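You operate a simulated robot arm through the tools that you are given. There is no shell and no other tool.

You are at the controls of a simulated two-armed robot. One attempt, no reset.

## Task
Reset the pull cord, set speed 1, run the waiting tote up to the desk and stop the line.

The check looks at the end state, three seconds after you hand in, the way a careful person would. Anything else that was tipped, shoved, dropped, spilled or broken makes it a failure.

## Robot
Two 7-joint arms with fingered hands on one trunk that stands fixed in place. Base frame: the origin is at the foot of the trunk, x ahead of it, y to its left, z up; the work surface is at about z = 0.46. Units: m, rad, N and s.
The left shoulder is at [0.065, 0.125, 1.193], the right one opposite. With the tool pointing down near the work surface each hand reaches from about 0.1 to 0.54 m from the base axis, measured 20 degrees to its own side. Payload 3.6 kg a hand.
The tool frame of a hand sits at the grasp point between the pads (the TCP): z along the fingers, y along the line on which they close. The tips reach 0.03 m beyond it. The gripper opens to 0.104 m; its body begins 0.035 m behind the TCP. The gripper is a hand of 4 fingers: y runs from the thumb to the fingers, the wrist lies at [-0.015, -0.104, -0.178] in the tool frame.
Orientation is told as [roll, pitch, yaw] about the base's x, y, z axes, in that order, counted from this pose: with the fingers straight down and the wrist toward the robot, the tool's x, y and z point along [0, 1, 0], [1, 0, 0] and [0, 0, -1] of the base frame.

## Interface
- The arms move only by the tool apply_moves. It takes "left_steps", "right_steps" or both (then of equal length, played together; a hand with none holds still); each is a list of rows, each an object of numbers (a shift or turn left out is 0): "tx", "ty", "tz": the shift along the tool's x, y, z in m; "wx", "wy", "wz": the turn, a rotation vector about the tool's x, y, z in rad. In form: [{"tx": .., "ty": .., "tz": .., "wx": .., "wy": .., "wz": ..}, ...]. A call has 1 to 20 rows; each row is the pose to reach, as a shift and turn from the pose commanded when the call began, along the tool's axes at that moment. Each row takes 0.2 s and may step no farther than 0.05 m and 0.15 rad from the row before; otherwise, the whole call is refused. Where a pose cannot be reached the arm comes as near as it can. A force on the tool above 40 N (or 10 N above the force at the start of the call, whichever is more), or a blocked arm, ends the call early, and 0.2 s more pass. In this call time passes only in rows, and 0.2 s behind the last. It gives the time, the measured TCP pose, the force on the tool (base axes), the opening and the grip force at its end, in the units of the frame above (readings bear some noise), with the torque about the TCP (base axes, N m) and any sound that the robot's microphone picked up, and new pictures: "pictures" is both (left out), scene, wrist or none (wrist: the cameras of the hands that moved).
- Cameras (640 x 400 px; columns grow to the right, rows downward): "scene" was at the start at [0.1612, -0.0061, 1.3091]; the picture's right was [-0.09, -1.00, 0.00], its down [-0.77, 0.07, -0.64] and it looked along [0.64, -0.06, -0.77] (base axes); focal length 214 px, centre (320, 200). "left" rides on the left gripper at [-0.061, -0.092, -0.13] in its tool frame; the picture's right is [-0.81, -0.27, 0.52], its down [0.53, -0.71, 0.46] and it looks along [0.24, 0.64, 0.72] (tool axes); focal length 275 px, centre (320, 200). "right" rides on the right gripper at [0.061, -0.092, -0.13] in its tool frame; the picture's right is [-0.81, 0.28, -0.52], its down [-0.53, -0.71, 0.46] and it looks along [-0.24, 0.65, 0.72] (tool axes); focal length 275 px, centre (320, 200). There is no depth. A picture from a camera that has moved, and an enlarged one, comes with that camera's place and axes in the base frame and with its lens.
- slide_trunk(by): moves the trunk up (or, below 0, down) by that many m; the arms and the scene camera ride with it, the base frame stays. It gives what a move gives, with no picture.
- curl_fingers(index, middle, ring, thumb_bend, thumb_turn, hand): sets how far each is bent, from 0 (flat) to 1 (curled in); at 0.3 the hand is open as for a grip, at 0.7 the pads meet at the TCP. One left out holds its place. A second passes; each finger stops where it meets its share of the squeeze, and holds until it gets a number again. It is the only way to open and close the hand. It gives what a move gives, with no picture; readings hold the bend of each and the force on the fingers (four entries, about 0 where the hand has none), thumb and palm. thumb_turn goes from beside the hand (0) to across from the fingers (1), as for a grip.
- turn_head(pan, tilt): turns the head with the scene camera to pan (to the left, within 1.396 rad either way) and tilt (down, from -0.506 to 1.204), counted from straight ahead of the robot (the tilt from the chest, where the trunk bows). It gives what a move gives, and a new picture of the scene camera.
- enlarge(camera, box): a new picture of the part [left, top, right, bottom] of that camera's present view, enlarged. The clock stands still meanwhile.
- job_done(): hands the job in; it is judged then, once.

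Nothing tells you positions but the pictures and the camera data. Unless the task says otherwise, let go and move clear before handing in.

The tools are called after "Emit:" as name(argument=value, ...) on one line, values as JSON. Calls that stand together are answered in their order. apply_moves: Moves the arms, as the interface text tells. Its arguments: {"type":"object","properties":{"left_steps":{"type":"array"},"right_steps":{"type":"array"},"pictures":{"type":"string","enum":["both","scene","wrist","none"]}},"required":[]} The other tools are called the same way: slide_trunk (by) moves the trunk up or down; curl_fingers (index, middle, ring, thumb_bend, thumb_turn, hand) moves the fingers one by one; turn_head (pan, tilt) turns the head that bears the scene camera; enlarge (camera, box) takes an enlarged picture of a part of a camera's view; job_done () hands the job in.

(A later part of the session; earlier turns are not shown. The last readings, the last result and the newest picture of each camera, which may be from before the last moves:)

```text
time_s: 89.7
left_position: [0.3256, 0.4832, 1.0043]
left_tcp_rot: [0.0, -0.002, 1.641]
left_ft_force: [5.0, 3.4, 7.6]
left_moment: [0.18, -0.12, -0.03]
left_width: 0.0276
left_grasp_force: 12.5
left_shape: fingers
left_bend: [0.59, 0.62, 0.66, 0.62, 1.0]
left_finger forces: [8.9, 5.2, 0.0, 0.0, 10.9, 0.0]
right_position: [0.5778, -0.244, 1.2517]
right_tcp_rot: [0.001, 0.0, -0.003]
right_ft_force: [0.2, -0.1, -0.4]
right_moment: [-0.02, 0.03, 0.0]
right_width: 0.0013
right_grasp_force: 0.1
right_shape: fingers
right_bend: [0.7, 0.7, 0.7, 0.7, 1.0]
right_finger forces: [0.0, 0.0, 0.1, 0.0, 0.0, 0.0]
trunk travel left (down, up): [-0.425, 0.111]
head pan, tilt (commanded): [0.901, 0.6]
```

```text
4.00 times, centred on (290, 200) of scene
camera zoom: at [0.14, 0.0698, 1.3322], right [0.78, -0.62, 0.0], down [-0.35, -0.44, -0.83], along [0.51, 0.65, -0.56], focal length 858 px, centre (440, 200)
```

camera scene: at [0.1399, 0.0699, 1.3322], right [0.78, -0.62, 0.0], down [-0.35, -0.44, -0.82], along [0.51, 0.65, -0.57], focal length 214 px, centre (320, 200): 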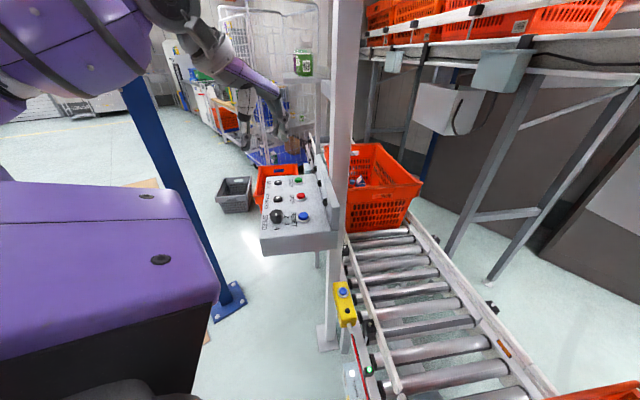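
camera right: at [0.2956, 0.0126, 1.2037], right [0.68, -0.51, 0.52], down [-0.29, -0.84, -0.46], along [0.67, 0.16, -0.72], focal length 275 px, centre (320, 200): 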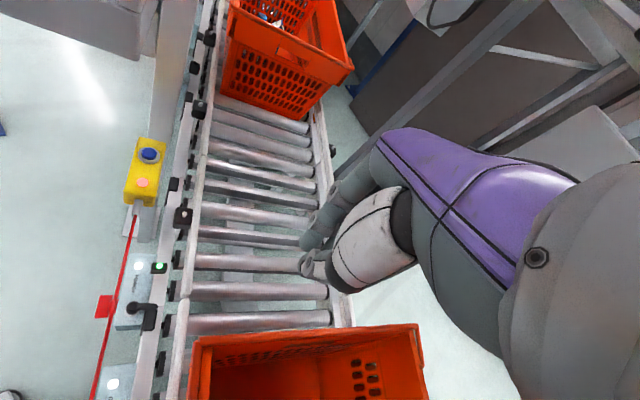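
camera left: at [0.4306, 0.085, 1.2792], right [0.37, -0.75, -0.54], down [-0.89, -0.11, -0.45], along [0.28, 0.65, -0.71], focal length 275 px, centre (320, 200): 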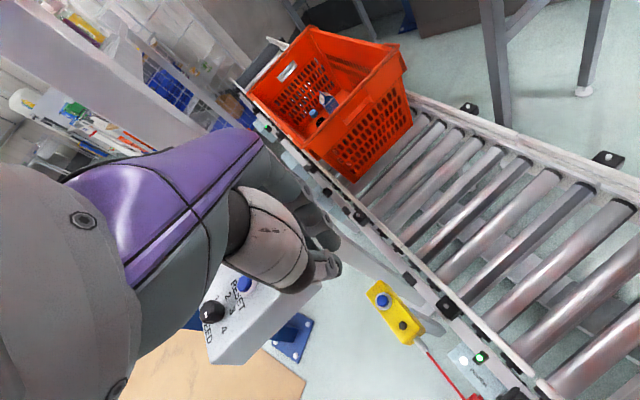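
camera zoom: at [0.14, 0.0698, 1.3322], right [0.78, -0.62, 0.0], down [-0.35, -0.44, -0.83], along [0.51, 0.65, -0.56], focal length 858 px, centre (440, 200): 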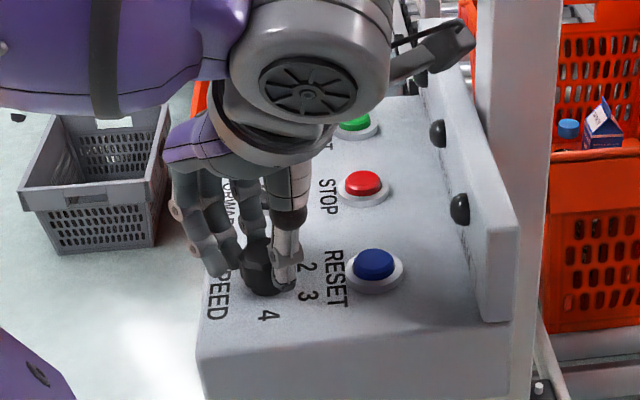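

The pointer is between 2 and 1; I continue the turn a bit further in the same grip.

Emit:
apply_moves(left_steps=[{"wz": -0.13}, {"wz": -0.26}, {"wz": -0.39}, {"wz": -0.5}], pictures="none")

Emit:
enlarge(camera="left", box=[240, 160, 440, 320])

Emit:
enlarge(camera="scene", box=[220, 100, 360, 250])

```text
time_s: 90.7
left_position: [0.3319, 0.4859, 1.0169]
left_tcp_rot: [-0.039, -0.002, 2.099]
left_ft_force: [-1.2, 0.3, 19.3]
left_moment: [-0.12, 0.1, -0.01]
left_width: 0.0117
left_grasp_force: 14.0
left_shape: fingers
left_bend: [0.65, 0.62, 0.66, 0.69, 1.0]
left_finger forces: [3.4, 8.2, 0.0, 0.0, 16.5, 0.1]
right_position: [0.5773, -0.2443, 1.2514]
right_tcp_rot: [0.002, -0.001, -0.001]
right_ft_force: [0.4, 0.1, 0.1]
right_moment: [-0.02, 0.01, 0.0]
right_width: 0.0012
right_grasp_force: 0.0
right_shape: fingers
right_bend: [0.7, 0.7, 0.7, 0.7, 1.0]
right_finger forces: [0.1, 0.0, 0.0, 0.1, 0.0, 0.1]
trunk travel left (down, up): [-0.425, 0.111]
head pan, tilt (commanded): [0.901, 0.6]
stopped in row 4 (left hand): the force on the tool passed its limit at 47 N (the readings are from after the stop); the commanded pose is now the measured one
```

```text
2.50 times, centred on (340, 240) of left
camera zoom: at [0.4274, 0.4336, 1.1502], right [0.85, 0.18, -0.49], down [-0.09, -0.87, -0.48], along [-0.51, 0.45, -0.73], focal length 688 px, centre (270, 100)
```

zoom: 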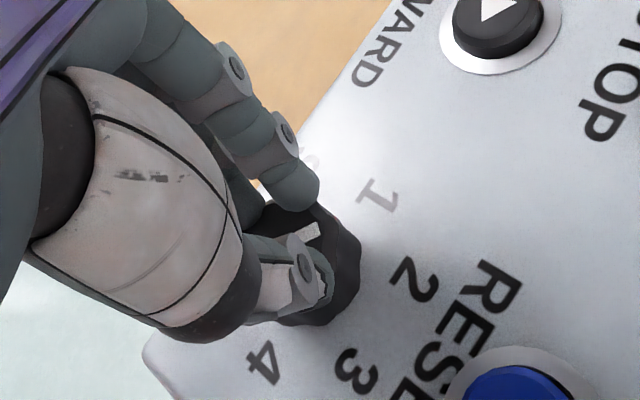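

```text
2.67 times, centred on (290, 175) of scene
camera zoom: at [0.1393, 0.0685, 1.3326], right [0.78, -0.62, 0.0], down [-0.35, -0.44, -0.83], along [0.51, 0.65, -0.56], focal length 572 px, centre (400, 267)
```

zoom: 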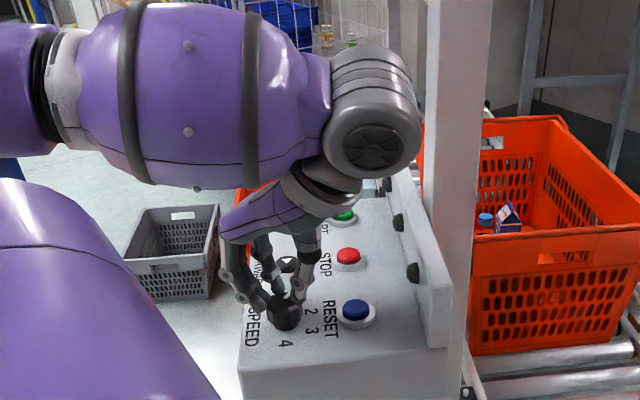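

The grip slipped off upward (force stop), perhaps at the arm's or the knob's limit. I open, lift and look at where the pointer stands.

Emit:
curl_fingers(hand="left", index=0.45, middle=0.45, ring=0.45, thumb_bend=0.45)

Emit:
apply_moves(left_steps=[{"tz": -0.02}, {"tz": -0.04}, {"tz": -0.04, "wz": 0.13}, {"tz": -0.04, "wz": 0.26}], pictures="none")

Emit:
enlarge(camera="left", box=[260, 160, 500, 360])

Emit:
enlarge(camera="scene", box=[240, 150, 340, 250])

```text
time_s: 91.7
left_position: [0.3314, 0.4861, 1.0157]
left_tcp_rot: [-0.032, 0.002, 2.097]
left_ft_force: [-1.2, 0.6, 0.5]
left_moment: [0.04, 0.04, -0.01]
left_width: 0.0643
left_grasp_force: 0.1
left_shape: fingers
left_bend: [0.45, 0.45, 0.45, 0.45, 0.99]
left_finger forces: [0.0, 0.0, 0.0, 0.1, 0.0, 0.0]
right_position: [0.579, -0.2424, 1.2511]
right_tcp_rot: [0.001, 0.0, -0.001]
right_ft_force: [0.3, 0.5, 0.0]
right_moment: [0.01, 0.01, 0.02]
right_width: 0.0012
right_grasp_force: 0.0
right_shape: fingers
right_bend: [0.7, 0.7, 0.7, 0.7, 1.0]
right_finger forces: [0.0, 0.0, 0.0, 0.1, 0.1, 0.1]
trunk travel left (down, up): [-0.425, 0.111]
head pan, tilt (commanded): [0.901, 0.6]
```

```text
time_s: 92.7
left_position: [0.3298, 0.4857, 1.0551]
left_tcp_rot: [-0.031, -0.01, 1.838]
left_ft_force: [0.0, -0.2, 0.1]
left_moment: [0.0, -0.01, -0.02]
left_width: 0.0644
left_grasp_force: 0.0
left_shape: fingers
left_bend: [0.45, 0.45, 0.45, 0.45, 0.99]
left_finger forces: [0.0, 0.1, 0.1, 0.0, 0.0, 0.0]
right_position: [0.5782, -0.2426, 1.2513]
right_tcp_rot: [0.0, -0.001, -0.001]
right_ft_force: [-0.3, 0.5, 0.1]
right_moment: [0.0, 0.01, -0.02]
right_width: 0.0013
right_grasp_force: 0.0
right_shape: fingers
right_bend: [0.7, 0.7, 0.7, 0.7, 1.0]
right_finger forces: [0.0, 0.1, 0.0, 0.0, 0.0, 0.1]
trunk travel left (down, up): [-0.425, 0.111]
head pan, tilt (commanded): [0.901, 0.6]
```

```text
2.00 times, centred on (380, 260) of left
camera zoom: at [0.4104, 0.4096, 1.1867], right [0.87, -0.04, -0.49], down [-0.31, -0.82, -0.48], along [-0.38, 0.57, -0.73], focal length 551 px, centre (200, 80)
```

zoom: 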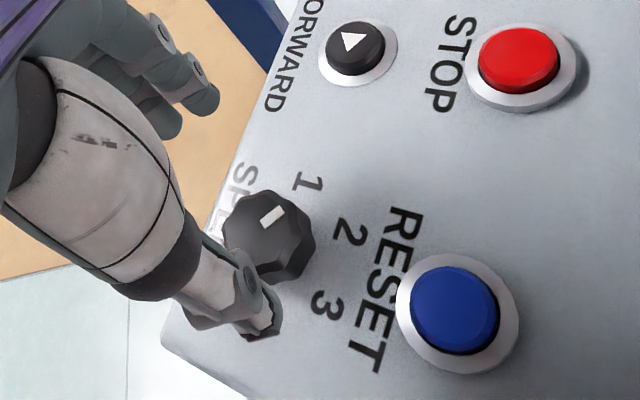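

```text
4.00 times, centred on (290, 200) of scene
camera zoom: at [0.1394, 0.0694, 1.3323], right [0.78, -0.62, 0.0], down [-0.35, -0.44, -0.83], along [0.51, 0.65, -0.56], focal length 858 px, centre (440, 200)
```

zoom: 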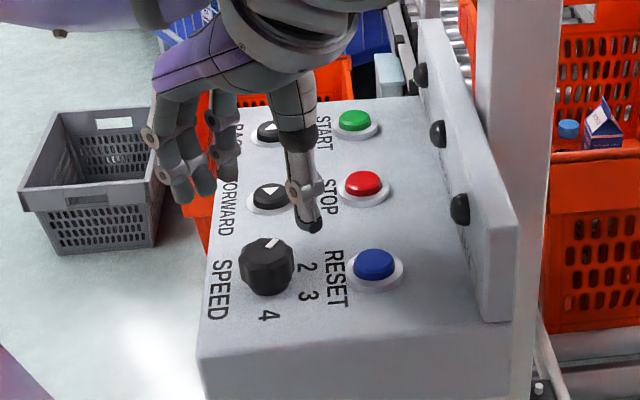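

The pointer is now about 25° short of 1. I regrip and turn the remainder.

Emit:
apply_moves(left_steps=[{"tx": 0.002, "wx": -0.01, "wy": -0.003, "wz": 0.13}, {"tx": 0.004, "wx": -0.02, "wy": -0.006, "wz": 0.26}, {"tx": 0.004, "wx": -0.03, "wy": -0.008, "wz": 0.39}, {"tx": 0.004, "wx": -0.03, "wy": -0.008, "wz": 0.52}, {"tx": 0.004, "wx": -0.03, "wy": -0.008, "wz": 0.65}, {"tx": 0.004, "wx": -0.03, "wy": -0.008, "wz": 0.72}, {"tx": 0.004, "tz": 0.025, "wx": -0.03, "wy": -0.008, "wz": 0.72}, {"tx": 0.004, "tz": 0.05, "wx": -0.03, "wy": -0.008, "wz": 0.72}], pictures="none")

Emit:
enlarge(camera="left", box=[260, 160, 500, 360])

Emit:
enlarge(camera="scene", box=[240, 150, 340, 250])

```text
time_s: 94.5
left_position: [0.3259, 0.4863, 1.0042]
left_tcp_rot: [-0.016, -0.055, 1.118]
left_ft_force: [-0.8, 0.0, -0.3]
left_moment: [-0.05, 0.0, 0.02]
left_width: 0.0645
left_grasp_force: 0.0
left_shape: fingers
left_bend: [0.45, 0.45, 0.45, 0.45, 0.99]
left_finger forces: [0.0, 0.1, 0.0, 0.1, 0.0, 0.1]
right_position: [0.5792, -0.242, 1.2511]
right_tcp_rot: [-0.001, 0.0, -0.001]
right_ft_force: [0.7, 0.3, 0.3]
right_moment: [-0.01, 0.02, -0.01]
right_width: 0.0014
right_grasp_force: 0.0
right_shape: fingers
right_bend: [0.7, 0.7, 0.7, 0.7, 1.0]
right_finger forces: [0.0, 0.0, 0.1, 0.0, 0.0, 0.1]
trunk travel left (down, up): [-0.425, 0.111]
head pan, tilt (commanded): [0.901, 0.6]
```

```text
2.00 times, centred on (380, 260) of left
camera zoom: at [0.3367, 0.3701, 1.1309], right [0.63, -0.58, -0.52], down [-0.77, -0.39, -0.5], along [0.09, 0.72, -0.69], focal length 551 px, centre (200, 80)
```

zoom: 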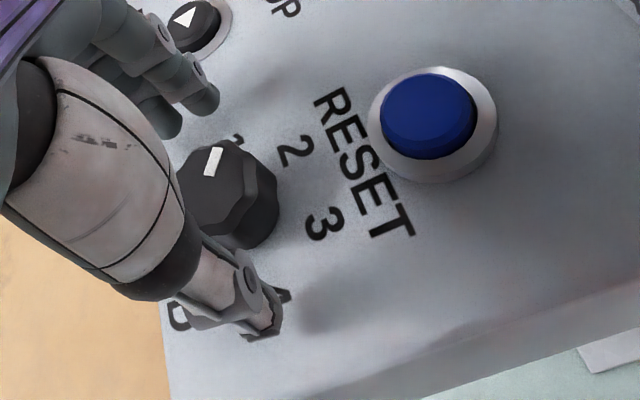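

```text
4.00 times, centred on (290, 200) of scene
camera zoom: at [0.1399, 0.0701, 1.3322], right [0.78, -0.62, 0.0], down [-0.35, -0.44, -0.82], along [0.51, 0.65, -0.57], focal length 858 px, centre (440, 200)
```

zoom: 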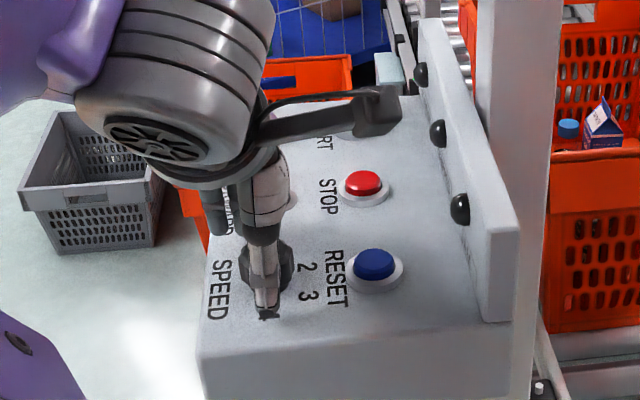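

Emit:
curl_fingers(hand="left", index=0.68, middle=0.68, ring=0.66, thumb_bend=0.72)

Emit:
apply_moves(left_steps=[{"wz": -0.12}, {"wz": -0.24}, {"wz": -0.36}, {"wz": -0.48}, {"wz": -0.58}], pictures="none")

Emit:
enlarge(camera="left", box=[260, 160, 500, 360])

```text
time_s: 95.5
left_position: [0.3258, 0.4855, 1.0048]
left_tcp_rot: [-0.016, -0.055, 1.121]
left_ft_force: [-0.7, -2.2, -2.4]
left_moment: [-0.02, 0.05, -0.01]
left_width: 0.0286
left_grasp_force: 10.2
left_shape: fingers
left_bend: [0.6, 0.64, 0.66, 0.6, 1.0]
left_finger forces: [5.4, 3.9, 0.1, 0.0, 11.5, 0.1]
right_position: [0.578, -0.2423, 1.2511]
right_tcp_rot: [-0.001, 0.002, -0.002]
right_ft_force: [-0.1, 0.6, 0.3]
right_moment: [0.02, -0.01, 0.02]
right_width: 0.0012
right_grasp_force: 0.0
right_shape: fingers
right_bend: [0.7, 0.7, 0.7, 0.7, 1.0]
right_finger forces: [0.0, 0.0, 0.0, 0.0, 0.1, 0.0]
trunk travel left (down, up): [-0.425, 0.111]
head pan, tilt (commanded): [0.901, 0.6]
```

```text
time_s: 96.7
left_position: [0.3264, 0.4857, 1.0049]
left_tcp_rot: [-0.045, -0.039, 1.7]
left_ft_force: [-6.1, 0.1, 3.3]
left_moment: [0.05, 0.22, 0.03]
left_width: 0.0285
left_grasp_force: 11.4
left_shape: fingers
left_bend: [0.61, 0.63, 0.66, 0.6, 1.0]
left_finger forces: [5.4, 6.8, 0.0, 0.0, 11.2, 0.0]
right_position: [0.5775, -0.2434, 1.2511]
right_tcp_rot: [-0.001, -0.002, -0.002]
right_ft_force: [-0.5, 0.0, 0.0]
right_moment: [0.01, -0.03, 0.01]
right_width: 0.0014
right_grasp_force: 0.1
right_shape: fingers
right_bend: [0.7, 0.7, 0.7, 0.7, 1.0]
right_finger forces: [0.0, 0.0, 0.0, 0.0, 0.1, 0.0]
trunk travel left (down, up): [-0.425, 0.111]
head pan, tilt (commanded): [0.901, 0.6]
```

```text
2.00 times, centred on (380, 260) of left
camera zoom: at [0.3955, 0.3955, 1.1338], right [0.86, -0.14, -0.49], down [-0.42, -0.75, -0.51], along [-0.3, 0.64, -0.71], focal length 551 px, centre (200, 80)
```

zoom: 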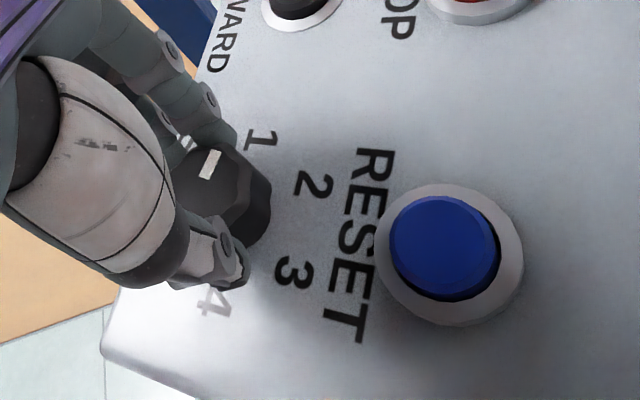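

Emit:
apply_moves(left_steps=[{"wz": -0.1}, {"wz": -0.16}], pictures="none")

Emit:
curl_fingers(hand="left", index=0.45, middle=0.45, ring=0.45, thumb_bend=0.45)

Emit:
apply_moves(left_steps=[{"tz": -0.025}, {"tz": -0.055}, {"tz": -0.08, "wz": 0.13}, {"tz": -0.08, "wz": 0.26}, {"tz": -0.08, "wz": 0.39}], pictures="none")

Emit:
enlarge(camera="left", box=[260, 160, 500, 360])

Emit:
enlarge(camera="scene", box=[240, 150, 340, 250])

```text
time_s: 97.2
left_position: [0.327, 0.486, 1.0036]
left_tcp_rot: [-0.05, -0.031, 1.858]
left_ft_force: [-9.3, 0.0, 0.7]
left_moment: [0.07, 0.25, -0.04]
left_width: 0.0286
left_grasp_force: 11.5
left_shape: fingers
left_bend: [0.61, 0.62, 0.66, 0.61, 1.0]
left_finger forces: [5.8, 7.6, 0.0, 0.0, 10.1, 0.0]
right_position: [0.577, -0.2428, 1.2514]
right_tcp_rot: [0.001, -0.002, -0.002]
right_ft_force: [-0.2, -0.3, -0.2]
right_moment: [-0.02, 0.04, -0.02]
right_width: 0.0012
right_grasp_force: 0.1
right_shape: fingers
right_bend: [0.7, 0.7, 0.7, 0.7, 1.0]
right_finger forces: [0.1, 0.1, 0.1, 0.0, 0.0, 0.0]
trunk travel left (down, up): [-0.425, 0.111]
head pan, tilt (commanded): [0.901, 0.6]
```

```text
time_s: 98.2
left_position: [0.3297, 0.4855, 1.0044]
left_tcp_rot: [-0.05, -0.032, 1.859]
left_ft_force: [-0.6, 0.5, 0.0]
left_moment: [0.01, 0.02, 0.03]
left_width: 0.0644
left_grasp_force: 0.1
left_shape: fingers
left_bend: [0.45, 0.45, 0.45, 0.45, 0.99]
left_finger forces: [0.0, 0.0, 0.0, 0.0, 0.0, 0.0]
right_position: [0.5784, -0.2429, 1.2502]
right_tcp_rot: [0.0, 0.0, -0.001]
right_ft_force: [-0.3, 0.1, -0.7]
right_moment: [0.03, -0.01, 0.01]
right_width: 0.0014
right_grasp_force: 0.1
right_shape: fingers
right_bend: [0.7, 0.7, 0.7, 0.7, 1.0]
right_finger forces: [0.1, 0.1, 0.1, 0.0, 0.1, 0.1]
trunk travel left (down, up): [-0.425, 0.111]
head pan, tilt (commanded): [0.901, 0.6]
```

```text
time_s: 99.5
left_position: [0.3239, 0.4825, 1.0833]
left_tcp_rot: [-0.036, -0.048, 1.468]
left_ft_force: [-0.5, -0.1, 0.6]
left_moment: [0.04, -0.01, 0.03]
left_width: 0.0647
left_grasp_force: 0.0
left_shape: fingers
left_bend: [0.45, 0.45, 0.45, 0.45, 0.99]
left_finger forces: [0.0, 0.1, 0.1, 0.1, 0.0, 0.0]
right_position: [0.577, -0.2419, 1.2507]
right_tcp_rot: [0.0, -0.002, -0.001]
right_ft_force: [0.2, -0.5, -0.8]
right_moment: [0.01, 0.03, 0.03]
right_width: 0.0014
right_grasp_force: 0.0
right_shape: fingers
right_bend: [0.7, 0.7, 0.7, 0.7, 1.0]
right_finger forces: [0.0, 0.0, 0.0, 0.0, 0.0, 0.0]
trunk travel left (down, up): [-0.425, 0.111]
head pan, tilt (commanded): [0.901, 0.6]
```

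```text
2.00 times, centred on (380, 260) of left
camera zoom: at [0.3713, 0.3775, 1.2113], right [0.8, -0.34, -0.5], down [-0.58, -0.63, -0.51], along [-0.15, 0.7, -0.7], focal length 551 px, centre (200, 80)
```

zoom: 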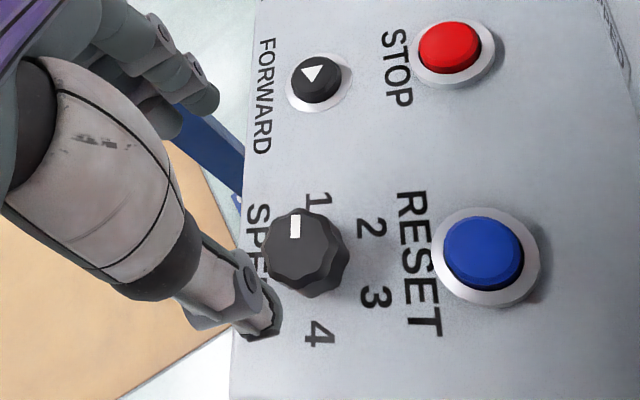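

```text
4.00 times, centred on (290, 200) of scene
camera zoom: at [0.1393, 0.0696, 1.3323], right [0.78, -0.62, 0.0], down [-0.35, -0.44, -0.83], along [0.51, 0.65, -0.56], focal length 858 px, centre (440, 200)
```

zoom: 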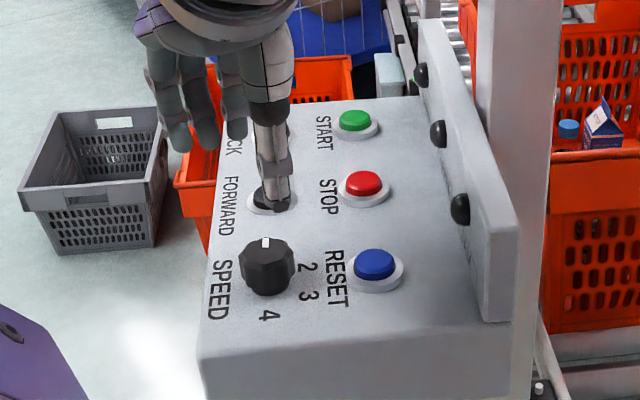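

The pointer now points exactly at 1. I close the hand to a pinch, rise, and move above START while drawing the right arm back.

Emit:
curl_fingers(hand="left", index=0.7, middle=0.7, ring=0.7, thumb_bend=0.7, thumb_turn=1.0)

Emit:
apply_moves(left_steps=[{"tz": -0.03}, {"tz": -0.055, "wz": 0.13}, {"tz": -0.055, "wz": 0.26, "tx": -0.014, "ty": 0.0155}, {"tz": -0.055, "wz": 0.39, "tx": -0.028, "ty": 0.031}, {"tz": -0.055, "wz": 0.52, "tx": -0.042, "ty": 0.046}, {"tz": -0.055, "wz": 0.65, "tx": -0.057, "ty": 0.062}, {"tz": -0.055, "wz": 0.78, "tx": -0.071, "ty": 0.077}, {"tz": -0.055, "wz": 0.91, "tx": -0.085, "ty": 0.093}, {"tz": -0.055, "wz": 1.04, "tx": -0.1, "ty": 0.108}, {"tz": -0.055, "wz": 1.17, "tx": -0.114, "ty": 0.124}, {"tz": -0.055, "wz": 1.3, "tx": -0.128, "ty": 0.14}, {"tz": -0.055, "wz": 1.43, "tx": -0.138, "ty": 0.15}, {"tz": -0.055, "wz": 1.56, "tx": -0.1428, "ty": 0.155}], right_steps=[{"ty": -0.02}, {"ty": -0.04}, {"ty": -0.06}, {"ty": -0.08}, {"ty": -0.1}, {"ty": -0.12}, {"ty": -0.14}, {"ty": -0.16}, {"ty": -0.18}, {"ty": -0.2}, {"ty": -0.2, "tx": -0.02}, {"ty": -0.2, "tx": -0.04}, {"ty": -0.2, "tx": -0.06}], pictures="scene")

Emit:
enlarge(camera="scene", box=[240, 100, 360, 220])

Emit:
enlarge(camera="left", box=[200, 120, 500, 340])

```text
time_s: 100.5
left_position: [0.3246, 0.4816, 1.083]
left_tcp_rot: [-0.034, -0.047, 1.469]
left_ft_force: [-0.7, 0.1, 0.1]
left_moment: [-0.03, 0.01, 0.02]
left_width: 0.0015
left_grasp_force: 0.2
left_shape: fingers
left_bend: [0.7, 0.7, 0.7, 0.7, 1.0]
left_finger forces: [0.0, 0.0, 0.0, 0.0, 0.0, 0.0]
right_position: [0.5779, -0.2434, 1.2498]
right_tcp_rot: [0.0, -0.001, -0.001]
right_ft_force: [-0.1, -0.2, -0.1]
right_moment: [0.02, -0.03, -0.01]
right_width: 0.0012
right_grasp_force: 0.1
right_shape: fingers
right_bend: [0.7, 0.7, 0.7, 0.7, 1.0]
right_finger forces: [0.0, 0.0, 0.0, 0.0, 0.0, 0.0]
trunk travel left (down, up): [-0.425, 0.111]
head pan, tilt (commanded): [0.901, 0.6]
```

```text
time_s: 103.2
left_position: [0.4797, 0.6179, 1.1519]
left_tcp_rot: [0.047, -0.033, -0.095]
left_ft_force: [-0.8, -0.3, 0.9]
left_moment: [0.01, -0.02, 0.03]
left_width: 0.0013
left_grasp_force: 0.0
left_shape: fingers
left_bend: [0.7, 0.7, 0.7, 0.7, 1.0]
left_finger forces: [0.0, 0.1, 0.0, 0.1, 0.0, 0.0]
right_position: [0.3802, -0.301, 1.2512]
right_tcp_rot: [0.001, 0.001, -0.002]
right_ft_force: [0.8, -0.4, -0.1]
right_moment: [0.0, 0.01, 0.01]
right_width: 0.0011
right_grasp_force: 0.0
right_shape: fingers
right_bend: [0.7, 0.7, 0.7, 0.7, 1.0]
right_finger forces: [0.1, 0.0, 0.0, 0.0, 0.1, 0.0]
trunk travel left (down, up): [-0.425, 0.111]
head pan, tilt (commanded): [0.901, 0.6]
camera scene: at [0.1406, 0.0696, 1.3322], right [0.78, -0.62, 0.0], down [-0.35, -0.44, -0.82], along [0.51, 0.65, -0.57], focal length 214 px, centre (320, 200)
```

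scene: 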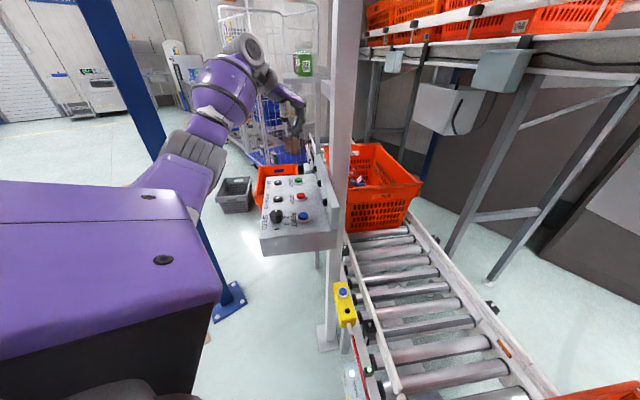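

```text
3.33 times, centred on (300, 160) of scene
camera zoom: at [0.1406, 0.0696, 1.3322], right [0.78, -0.62, 0.0], down [-0.35, -0.44, -0.82], along [0.51, 0.65, -0.57], focal length 715 px, centre (387, 333)
```

zoom: 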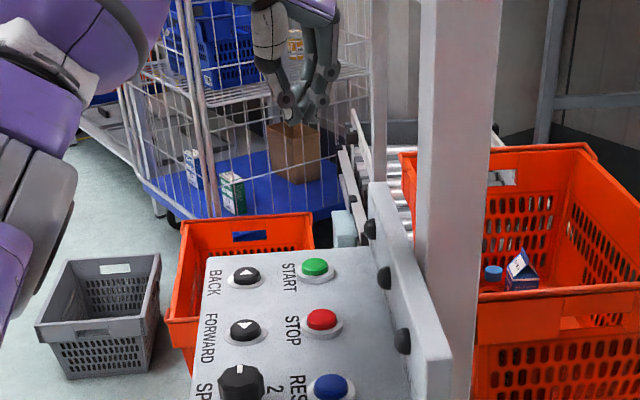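

```text
1.82 times, centred on (350, 230) of left
camera zoom: at [0.3801, 0.5598, 1.2756], right [-0.33, -0.76, -0.56], down [-0.64, 0.62, -0.45], along [0.69, 0.21, -0.69], focal length 500 px, centre (266, 146)
```

zoom: 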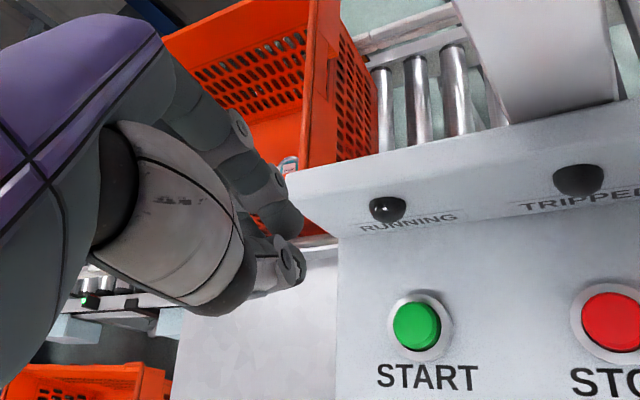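

RUNNING/TRIPPED/JAM lamps are readable, all dark. START is almost beneath the tip at [0.482, 0.621]; I straighten the hand and go down to hover.

Emit:
apply_moves(left_steps=[{"tx": -0.0007, "ty": -0.0005, "tz": 0.036, "wx": 0.0095, "wy": -0.0166}, {"tx": -0.0015, "ty": -0.001, "tz": 0.072, "wx": 0.019, "wy": -0.033}, {"tx": -0.0022, "ty": -0.0015, "tz": 0.107, "wx": 0.0284, "wy": -0.05}], pictures="none")

Emit:
enlarge(camera="scene", box=[240, 130, 340, 230])

Emit:
enlarge(camera="left", box=[240, 140, 480, 320])

```text
time_s: 104.0
left_position: [0.4844, 0.6244, 1.0448]
left_tcp_rot: [-0.004, -0.004, -0.091]
left_ft_force: [0.4, 0.3, -0.5]
left_moment: [0.02, 0.02, -0.01]
left_width: 0.0014
left_grasp_force: 0.0
left_shape: fingers
left_bend: [0.7, 0.7, 0.7, 0.7, 1.0]
left_finger forces: [0.0, 0.0, 0.0, 0.0, 0.0, 0.1]
right_position: [0.3803, -0.3007, 1.2515]
right_tcp_rot: [-0.001, 0.0, -0.002]
right_ft_force: [0.2, 0.7, -0.2]
right_moment: [0.03, -0.02, 0.0]
right_width: 0.0011
right_grasp_force: 0.0
right_shape: fingers
right_bend: [0.7, 0.7, 0.7, 0.7, 1.0]
right_finger forces: [0.1, 0.0, 0.1, 0.1, 0.0, 0.1]
trunk travel left (down, up): [-0.425, 0.111]
head pan, tilt (commanded): [0.901, 0.6]
```

```text
4.00 times, centred on (290, 180) of scene
camera zoom: at [0.14, 0.0703, 1.3322], right [0.78, -0.62, 0.0], down [-0.35, -0.44, -0.82], along [0.51, 0.65, -0.57], focal length 858 px, centre (440, 280)
```

zoom: 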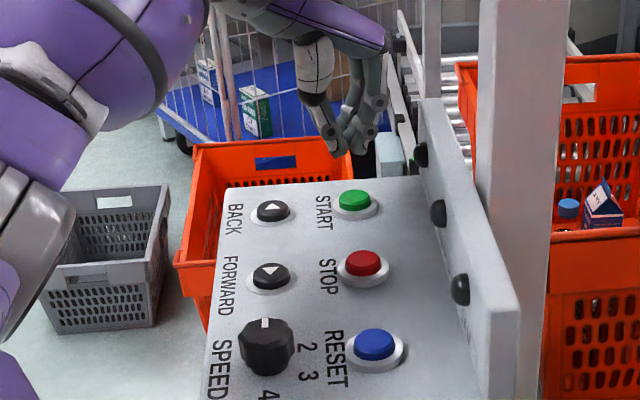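

```text
2.22 times, centred on (360, 230) of left
camera zoom: at [0.3879, 0.5713, 1.1742], right [-0.34, -0.78, -0.52], down [-0.66, 0.59, -0.46], along [0.67, 0.18, -0.72], focal length 612 px, centre (231, 133)
```

zoom: 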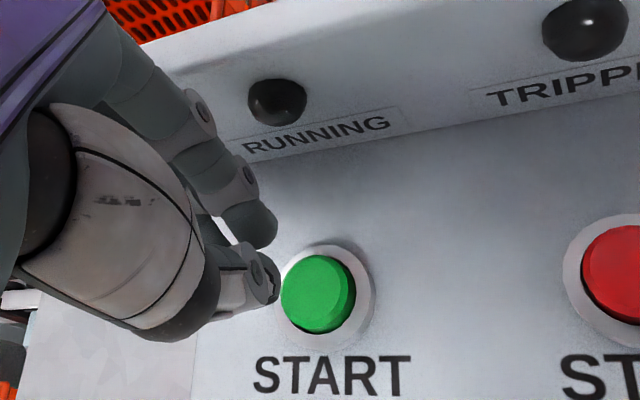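

Emit:
apply_moves(left_steps=[{"tx": -0.003, "ty": -0.001, "tz": 0.018}, {"tx": -0.003, "ty": -0.001, "tz": 0.032}], pictures="none")

Emit:
enlarge(camera="left", box=[240, 140, 480, 320])

```text
time_s: 104.7
left_position: [0.482, 0.6185, 1.0107]
left_tcp_rot: [-0.002, -0.007, -0.091]
left_ft_force: [-0.2, 0.0, 0.2]
left_moment: [0.01, -0.02, 0.0]
left_width: 0.0017
left_grasp_force: 0.1
left_shape: fingers
left_bend: [0.7, 0.7, 0.7, 0.7, 1.0]
left_finger forces: [0.1, 0.0, 0.0, 0.1, 0.0, 0.0]
right_position: [0.3787, -0.3017, 1.2505]
right_tcp_rot: [0.0, -0.001, 0.001]
right_ft_force: [0.0, 0.2, 0.7]
right_moment: [0.0, 0.02, 0.02]
right_width: 0.0011
right_grasp_force: 0.0
right_shape: fingers
right_bend: [0.7, 0.7, 0.7, 0.7, 1.0]
right_finger forces: [0.0, 0.0, 0.1, 0.0, 0.0, 0.0]
trunk travel left (down, up): [-0.425, 0.111]
head pan, tilt (commanded): [0.901, 0.6]
```

```text
2.22 times, centred on (360, 230) of left
camera zoom: at [0.3849, 0.566, 1.141], right [-0.34, -0.78, -0.52], down [-0.66, 0.59, -0.46], along [0.67, 0.18, -0.72], focal length 612 px, centre (231, 133)
```

zoom: 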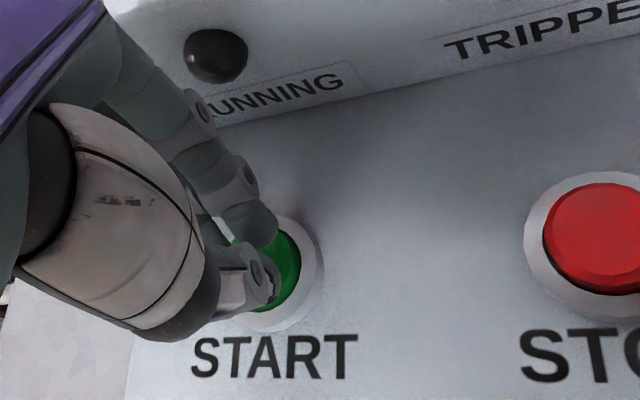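

Emit:
turn_head(pan=0.55, tilt=0.85)

Emit:
enlarge(camera="scene", box=[220, 40, 420, 260])

```text
time_s: 105.5
left_position: [0.4815, 0.6195, 1.0106]
left_tcp_rot: [-0.002, -0.007, -0.092]
left_ft_force: [0.0, 0.0, -0.3]
left_moment: [-0.01, -0.01, 0.01]
left_width: 0.0015
left_grasp_force: 0.1
left_shape: fingers
left_bend: [0.7, 0.7, 0.7, 0.7, 1.0]
left_finger forces: [0.1, 0.0, 0.0, 0.0, 0.0, 0.0]
right_position: [0.3795, -0.3012, 1.2522]
right_tcp_rot: [0.0, -0.001, -0.002]
right_ft_force: [0.3, -1.0, -0.1]
right_moment: [0.02, -0.01, 0.01]
right_width: 0.0012
right_grasp_force: 0.1
right_shape: fingers
right_bend: [0.7, 0.7, 0.7, 0.7, 1.0]
right_finger forces: [0.0, 0.0, 0.0, 0.0, 0.0, 0.0]
trunk travel left (down, up): [-0.425, 0.111]
head pan, tilt (commanded): [0.55, 0.85]
camera scene: at [0.1515, 0.0416, 1.3114], right [0.52, -0.85, 0.0], down [-0.64, -0.39, -0.66], along [0.56, 0.35, -0.75], focal length 214 px, centre (320, 200)
```

scene: 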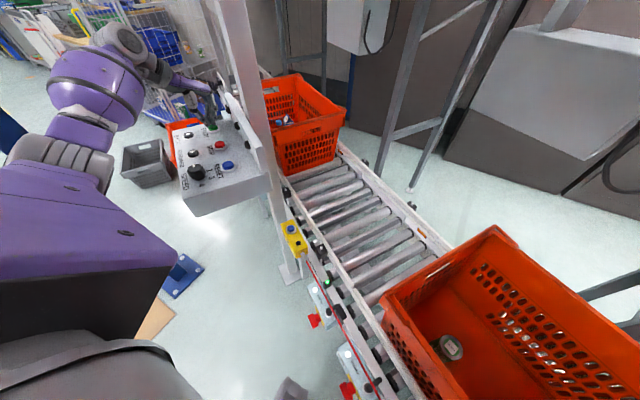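

```text
1.82 times, centred on (320, 150) of scene
camera zoom: at [0.1515, 0.0416, 1.3114], right [0.52, -0.85, 0.0], down [-0.64, -0.39, -0.66], along [0.56, 0.35, -0.75], focal length 390 px, centre (320, 291)
```

zoom: 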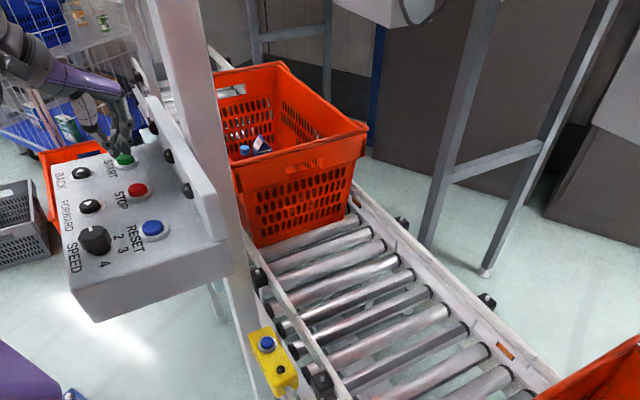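

Everything is set: the tip rests just above START and the head sees the tote, eye and B7. I press START.

Emit:
apply_moves(left_steps=[{"tz": 0.007}, {"tz": 0.013}], pictures="scene")

```text
time_s: 106.1
left_position: [0.4807, 0.6188, 0.9991]
left_tcp_rot: [-0.002, -0.007, -0.092]
left_ft_force: [0.0, -0.1, 1.8]
left_moment: [0.04, -0.06, 0.0]
left_width: 0.0014
left_grasp_force: 1.0
left_shape: fingers
left_bend: [0.7, 0.7, 0.7, 0.7, 1.0]
left_finger forces: [0.0, 3.0, 0.1, 0.0, 0.0, 0.0]
right_position: [0.3795, -0.3016, 1.251]
right_tcp_rot: [0.0, 0.0, -0.002]
right_ft_force: [-0.5, -0.4, -0.6]
right_moment: [0.01, -0.02, -0.02]
right_width: 0.0011
right_grasp_force: 0.1
right_shape: fingers
right_bend: [0.7, 0.7, 0.7, 0.7, 1.0]
right_finger forces: [0.0, 0.0, 0.0, 0.0, 0.1, 0.0]
trunk travel left (down, up): [-0.425, 0.111]
head pan, tilt (commanded): [0.55, 0.85]
heard: click
camera scene: at [0.1514, 0.0412, 1.3114], right [0.52, -0.85, 0.0], down [-0.64, -0.39, -0.66], along [0.56, 0.34, -0.75], focal length 214 px, centre (320, 200)
```

scene: 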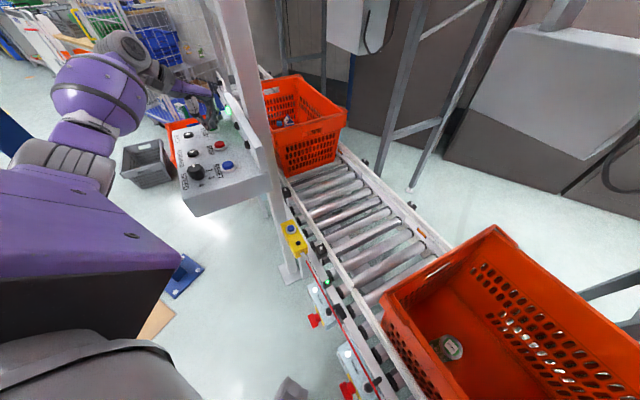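

A click, and the RUNNING lamp is lit green. I lift at once and move over STOP, watching the totes.

Emit:
apply_moves(left_steps=[{"tz": -0.035}, {"tx": -0.043, "ty": -0.02, "tz": -0.035}, {"tx": -0.0858, "ty": -0.0401, "tz": -0.03}], pictures="scene")

Emit:
enlarge(camera="left", box=[240, 140, 480, 320])

Emit:
enlarge(camera="scene", box=[220, 40, 420, 260])

```text
time_s: 106.9
left_position: [0.4355, 0.5402, 1.0272]
left_tcp_rot: [-0.002, -0.005, -0.091]
left_ft_force: [-0.1, 0.6, -0.1]
left_moment: [0.01, -0.03, 0.0]
left_width: 0.0013
left_grasp_force: 0.0
left_shape: fingers
left_bend: [0.7, 0.7, 0.7, 0.7, 1.0]
left_finger forces: [0.0, 0.0, 0.0, 0.0, 0.0, 0.0]
right_position: [0.38, -0.3017, 1.2518]
right_tcp_rot: [-0.001, -0.001, -0.002]
right_ft_force: [0.5, -0.4, -0.1]
right_moment: [-0.01, -0.01, 0.03]
right_width: 0.001
right_grasp_force: 0.1
right_shape: fingers
right_bend: [0.7, 0.7, 0.7, 0.7, 1.0]
right_finger forces: [0.1, 0.0, 0.0, 0.0, 0.0, 0.0]
trunk travel left (down, up): [-0.425, 0.111]
head pan, tilt (commanded): [0.55, 0.85]
camera scene: at [0.1514, 0.0411, 1.3114], right [0.52, -0.85, 0.0], down [-0.64, -0.39, -0.66], along [0.56, 0.34, -0.75], focal length 214 px, centre (320, 200)
```

scene: 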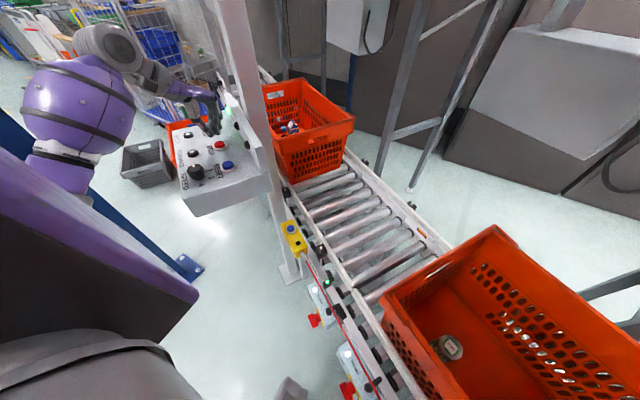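

```text
2.22 times, centred on (360, 230) of left
camera zoom: at [0.3393, 0.4867, 1.157], right [-0.34, -0.78, -0.52], down [-0.66, 0.59, -0.46], along [0.67, 0.18, -0.72], focal length 612 px, centre (231, 133)
```

zoom: 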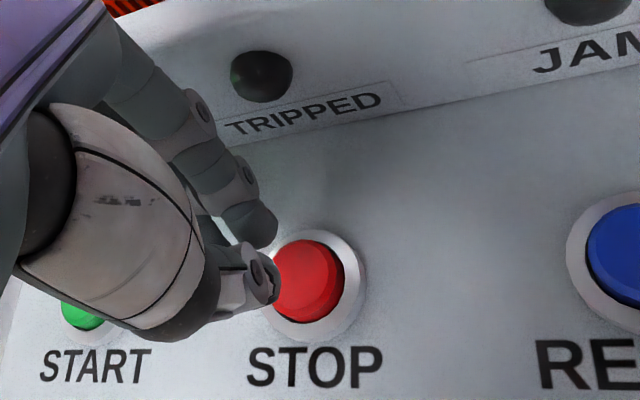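

```text
1.82 times, centred on (320, 150) of scene
camera zoom: at [0.1514, 0.0411, 1.3114], right [0.52, -0.85, 0.0], down [-0.64, -0.39, -0.66], along [0.56, 0.34, -0.75], focal length 390 px, centre (320, 291)
```

zoom: 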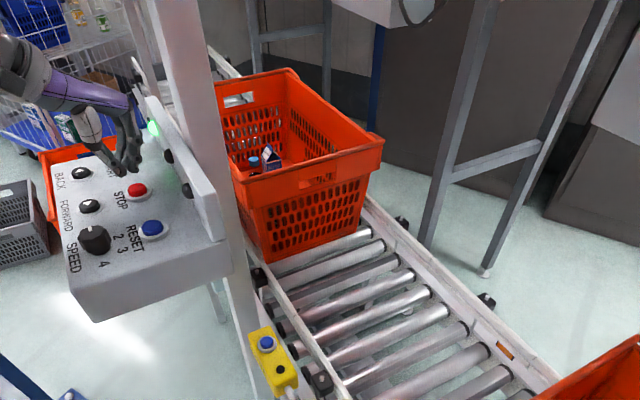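

The waiting tote is moving forward at roughly 0.12 m/s and B7 stays still. I trim the tip over STOP and wait in short steps.

Emit:
apply_moves(left_steps=[{"tx": -0.006, "ty": -0.002}, {"tx": -0.006, "ty": -0.002, "tz": 0.01}, {"tx": -0.006, "ty": -0.002, "tz": 0.015}, {"tx": -0.006, "ty": -0.002, "tz": 0.015}, {"tx": -0.006, "ty": -0.002, "tz": 0.015}, {"tx": -0.006, "ty": -0.002, "tz": 0.015}], pictures="scene")

Emit:
enlarge(camera="scene", box=[220, 40, 460, 300])

Emit:
enlarge(camera="left", box=[240, 140, 480, 320])

```text
time_s: 108.3
left_position: [0.433, 0.5303, 1.0162]
left_tcp_rot: [-0.003, -0.008, -0.093]
left_ft_force: [-0.8, -0.5, -0.1]
left_moment: [-0.01, 0.01, -0.01]
left_width: 0.0015
left_grasp_force: 0.0
left_shape: fingers
left_bend: [0.7, 0.7, 0.7, 0.7, 1.0]
left_finger forces: [0.1, 0.0, 0.0, 0.1, 0.0, 0.0]
right_position: [0.38, -0.3015, 1.2512]
right_tcp_rot: [0.0, -0.001, -0.003]
right_ft_force: [0.6, 0.7, -0.4]
right_moment: [-0.01, 0.0, -0.02]
right_width: 0.0015
right_grasp_force: 0.1
right_shape: fingers
right_bend: [0.7, 0.7, 0.7, 0.7, 1.0]
right_finger forces: [0.0, 0.0, 0.0, 0.0, 0.1, 0.0]
trunk travel left (down, up): [-0.425, 0.111]
head pan, tilt (commanded): [0.55, 0.85]
camera scene: at [0.1515, 0.0415, 1.3113], right [0.52, -0.85, 0.0], down [-0.64, -0.39, -0.66], along [0.56, 0.34, -0.75], focal length 214 px, centre (320, 200)
```

scene: 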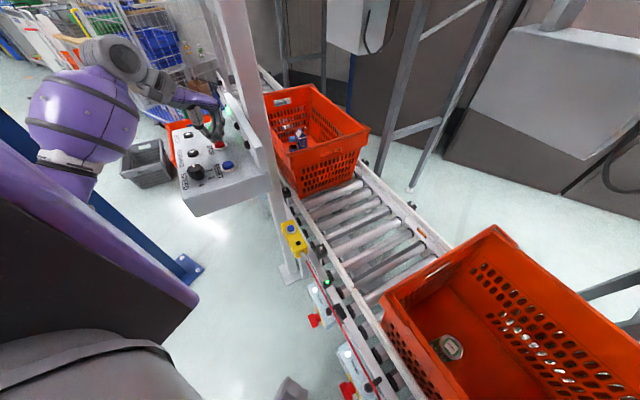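

```text
1.54 times, centred on (340, 170) of scene
camera zoom: at [0.1515, 0.0415, 1.3113], right [0.52, -0.85, 0.0], down [-0.64, -0.39, -0.66], along [0.56, 0.34, -0.75], focal length 330 px, centre (289, 246)
```

zoom: 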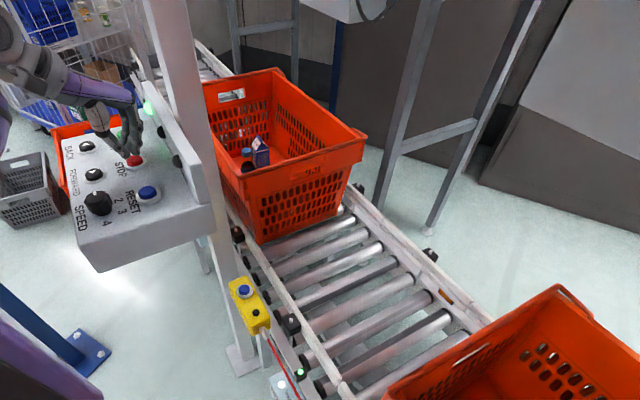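

```text
2.22 times, centred on (360, 230) of left
camera zoom: at [0.3352, 0.4783, 1.1444], right [-0.34, -0.78, -0.52], down [-0.66, 0.59, -0.46], along [0.67, 0.18, -0.72], focal length 612 px, centre (231, 133)
```

zoom: 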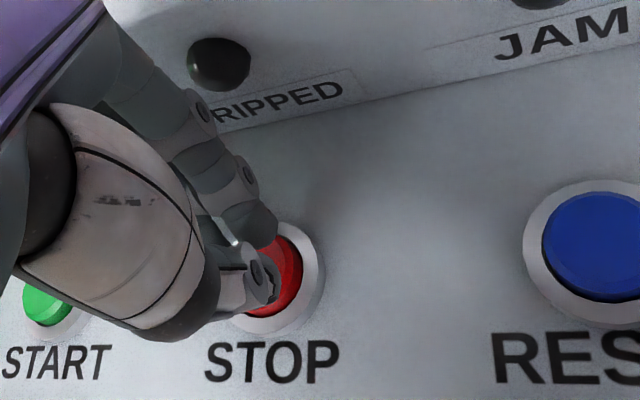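

Emit:
apply_moves(left_steps=[{"tz": 0.0}, {"tz": 0.0}, {"tz": 0.0}, {"tz": 0.0}, {"tz": 0.0}, {"tz": 0.0}, {"tz": 0.0}, {"tz": 0.0}, {"tz": 0.0}, {"tz": 0.0}], pictures="scene")

Emit:
enlarge(camera="scene", box=[220, 40, 460, 300])

```text
time_s: 110.5
left_position: [0.4319, 0.5322, 1.015]
left_tcp_rot: [-0.002, -0.008, -0.091]
left_ft_force: [0.4, -0.5, -0.7]
left_moment: [0.02, 0.01, 0.01]
left_width: 0.0015
left_grasp_force: 0.0
left_shape: fingers
left_bend: [0.7, 0.7, 0.7, 0.7, 1.0]
left_finger forces: [0.0, 0.0, 0.0, 0.0, 0.0, 0.0]
right_position: [0.3792, -0.3008, 1.2512]
right_tcp_rot: [-0.001, 0.0, -0.001]
right_ft_force: [0.2, 1.0, 0.4]
right_moment: [0.03, 0.01, 0.03]
right_width: 0.0009
right_grasp_force: 0.0
right_shape: fingers
right_bend: [0.7, 0.7, 0.7, 0.7, 1.0]
right_finger forces: [0.1, 0.0, 0.1, 0.1, 0.1, 0.1]
trunk travel left (down, up): [-0.425, 0.111]
head pan, tilt (commanded): [0.55, 0.85]
camera scene: at [0.1515, 0.0415, 1.3113], right [0.52, -0.85, 0.0], down [-0.64, -0.39, -0.66], along [0.56, 0.34, -0.75], focal length 214 px, centre (320, 200)
```

scene: 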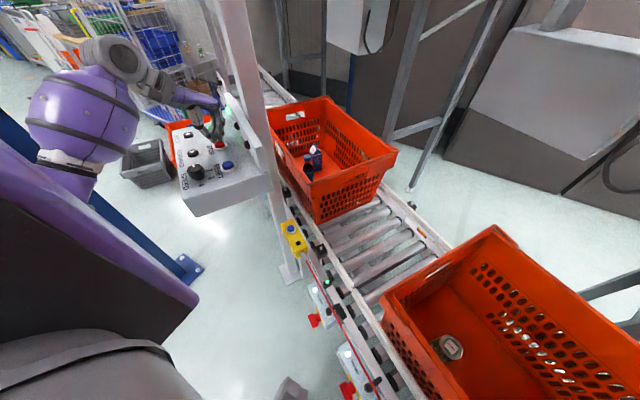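

```text
1.54 times, centred on (340, 170) of scene
camera zoom: at [0.1515, 0.0415, 1.3113], right [0.52, -0.85, 0.0], down [-0.64, -0.39, -0.66], along [0.56, 0.34, -0.75], focal length 330 px, centre (289, 246)
```

zoom: 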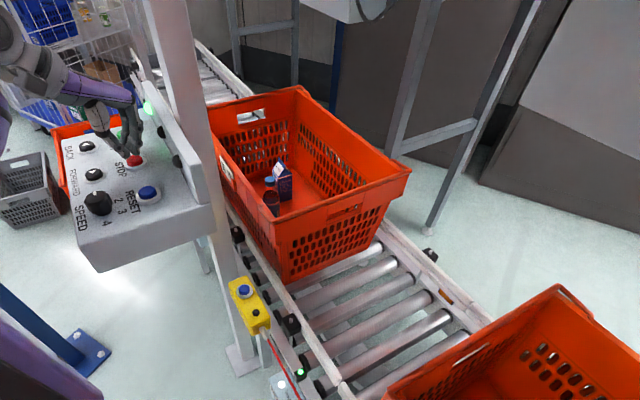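

The tote's front is now near s≈−0.63, about 0.28 m from the eye. I wait a little more.

Emit:
apply_moves(left_steps=[{"tz": 0.0}, {"tz": 0.0}, {"tz": 0.0}, {"tz": 0.0}, {"tz": 0.0}, {"tz": 0.0}, {"tz": 0.0}, {"tz": 0.0}, {"tz": 0.003}], pictures="scene")

Emit:
enlarge(camera="scene", box=[220, 40, 460, 300])

```text
time_s: 112.5
left_position: [0.4328, 0.5305, 1.0111]
left_tcp_rot: [-0.002, -0.007, -0.092]
left_ft_force: [-0.7, 1.3, 0.3]
left_moment: [0.01, 0.06, -0.02]
left_width: 0.0014
left_grasp_force: 0.1
left_shape: fingers
left_bend: [0.7, 0.7, 0.7, 0.7, 1.0]
left_finger forces: [0.1, 0.1, 0.1, 0.0, 0.1, 0.1]
right_position: [0.3789, -0.3014, 1.2512]
right_tcp_rot: [0.0, 0.001, -0.001]
right_ft_force: [-0.3, -0.1, -0.3]
right_moment: [0.0, 0.01, -0.02]
right_width: 0.0015
right_grasp_force: 0.2
right_shape: fingers
right_bend: [0.7, 0.7, 0.7, 0.7, 1.0]
right_finger forces: [0.0, 0.1, 0.1, 0.0, 0.1, 0.1]
trunk travel left (down, up): [-0.425, 0.111]
head pan, tilt (commanded): [0.55, 0.85]
camera scene: at [0.1515, 0.0415, 1.3113], right [0.52, -0.85, 0.0], down [-0.64, -0.39, -0.66], along [0.56, 0.34, -0.75], focal length 214 px, centre (320, 200)
```

scene: 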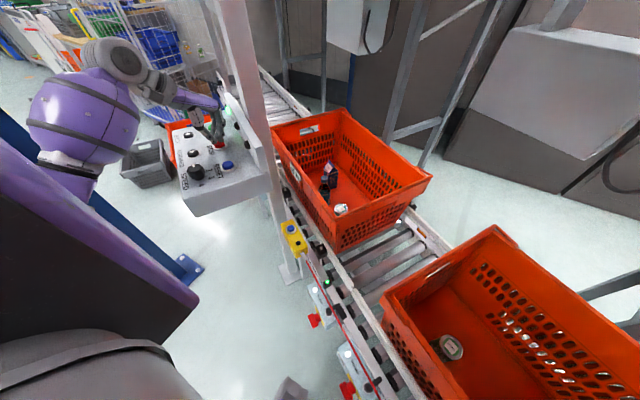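

```text
1.54 times, centred on (340, 170) of scene
camera zoom: at [0.1515, 0.0415, 1.3113], right [0.52, -0.85, 0.0], down [-0.64, -0.39, -0.66], along [0.56, 0.34, -0.75], focal length 330 px, centre (289, 246)
```

zoom: 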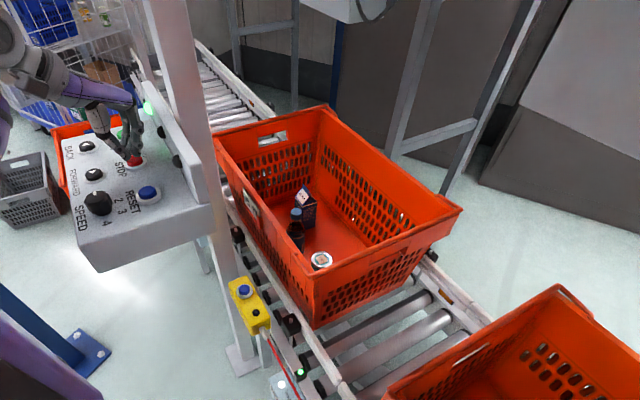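

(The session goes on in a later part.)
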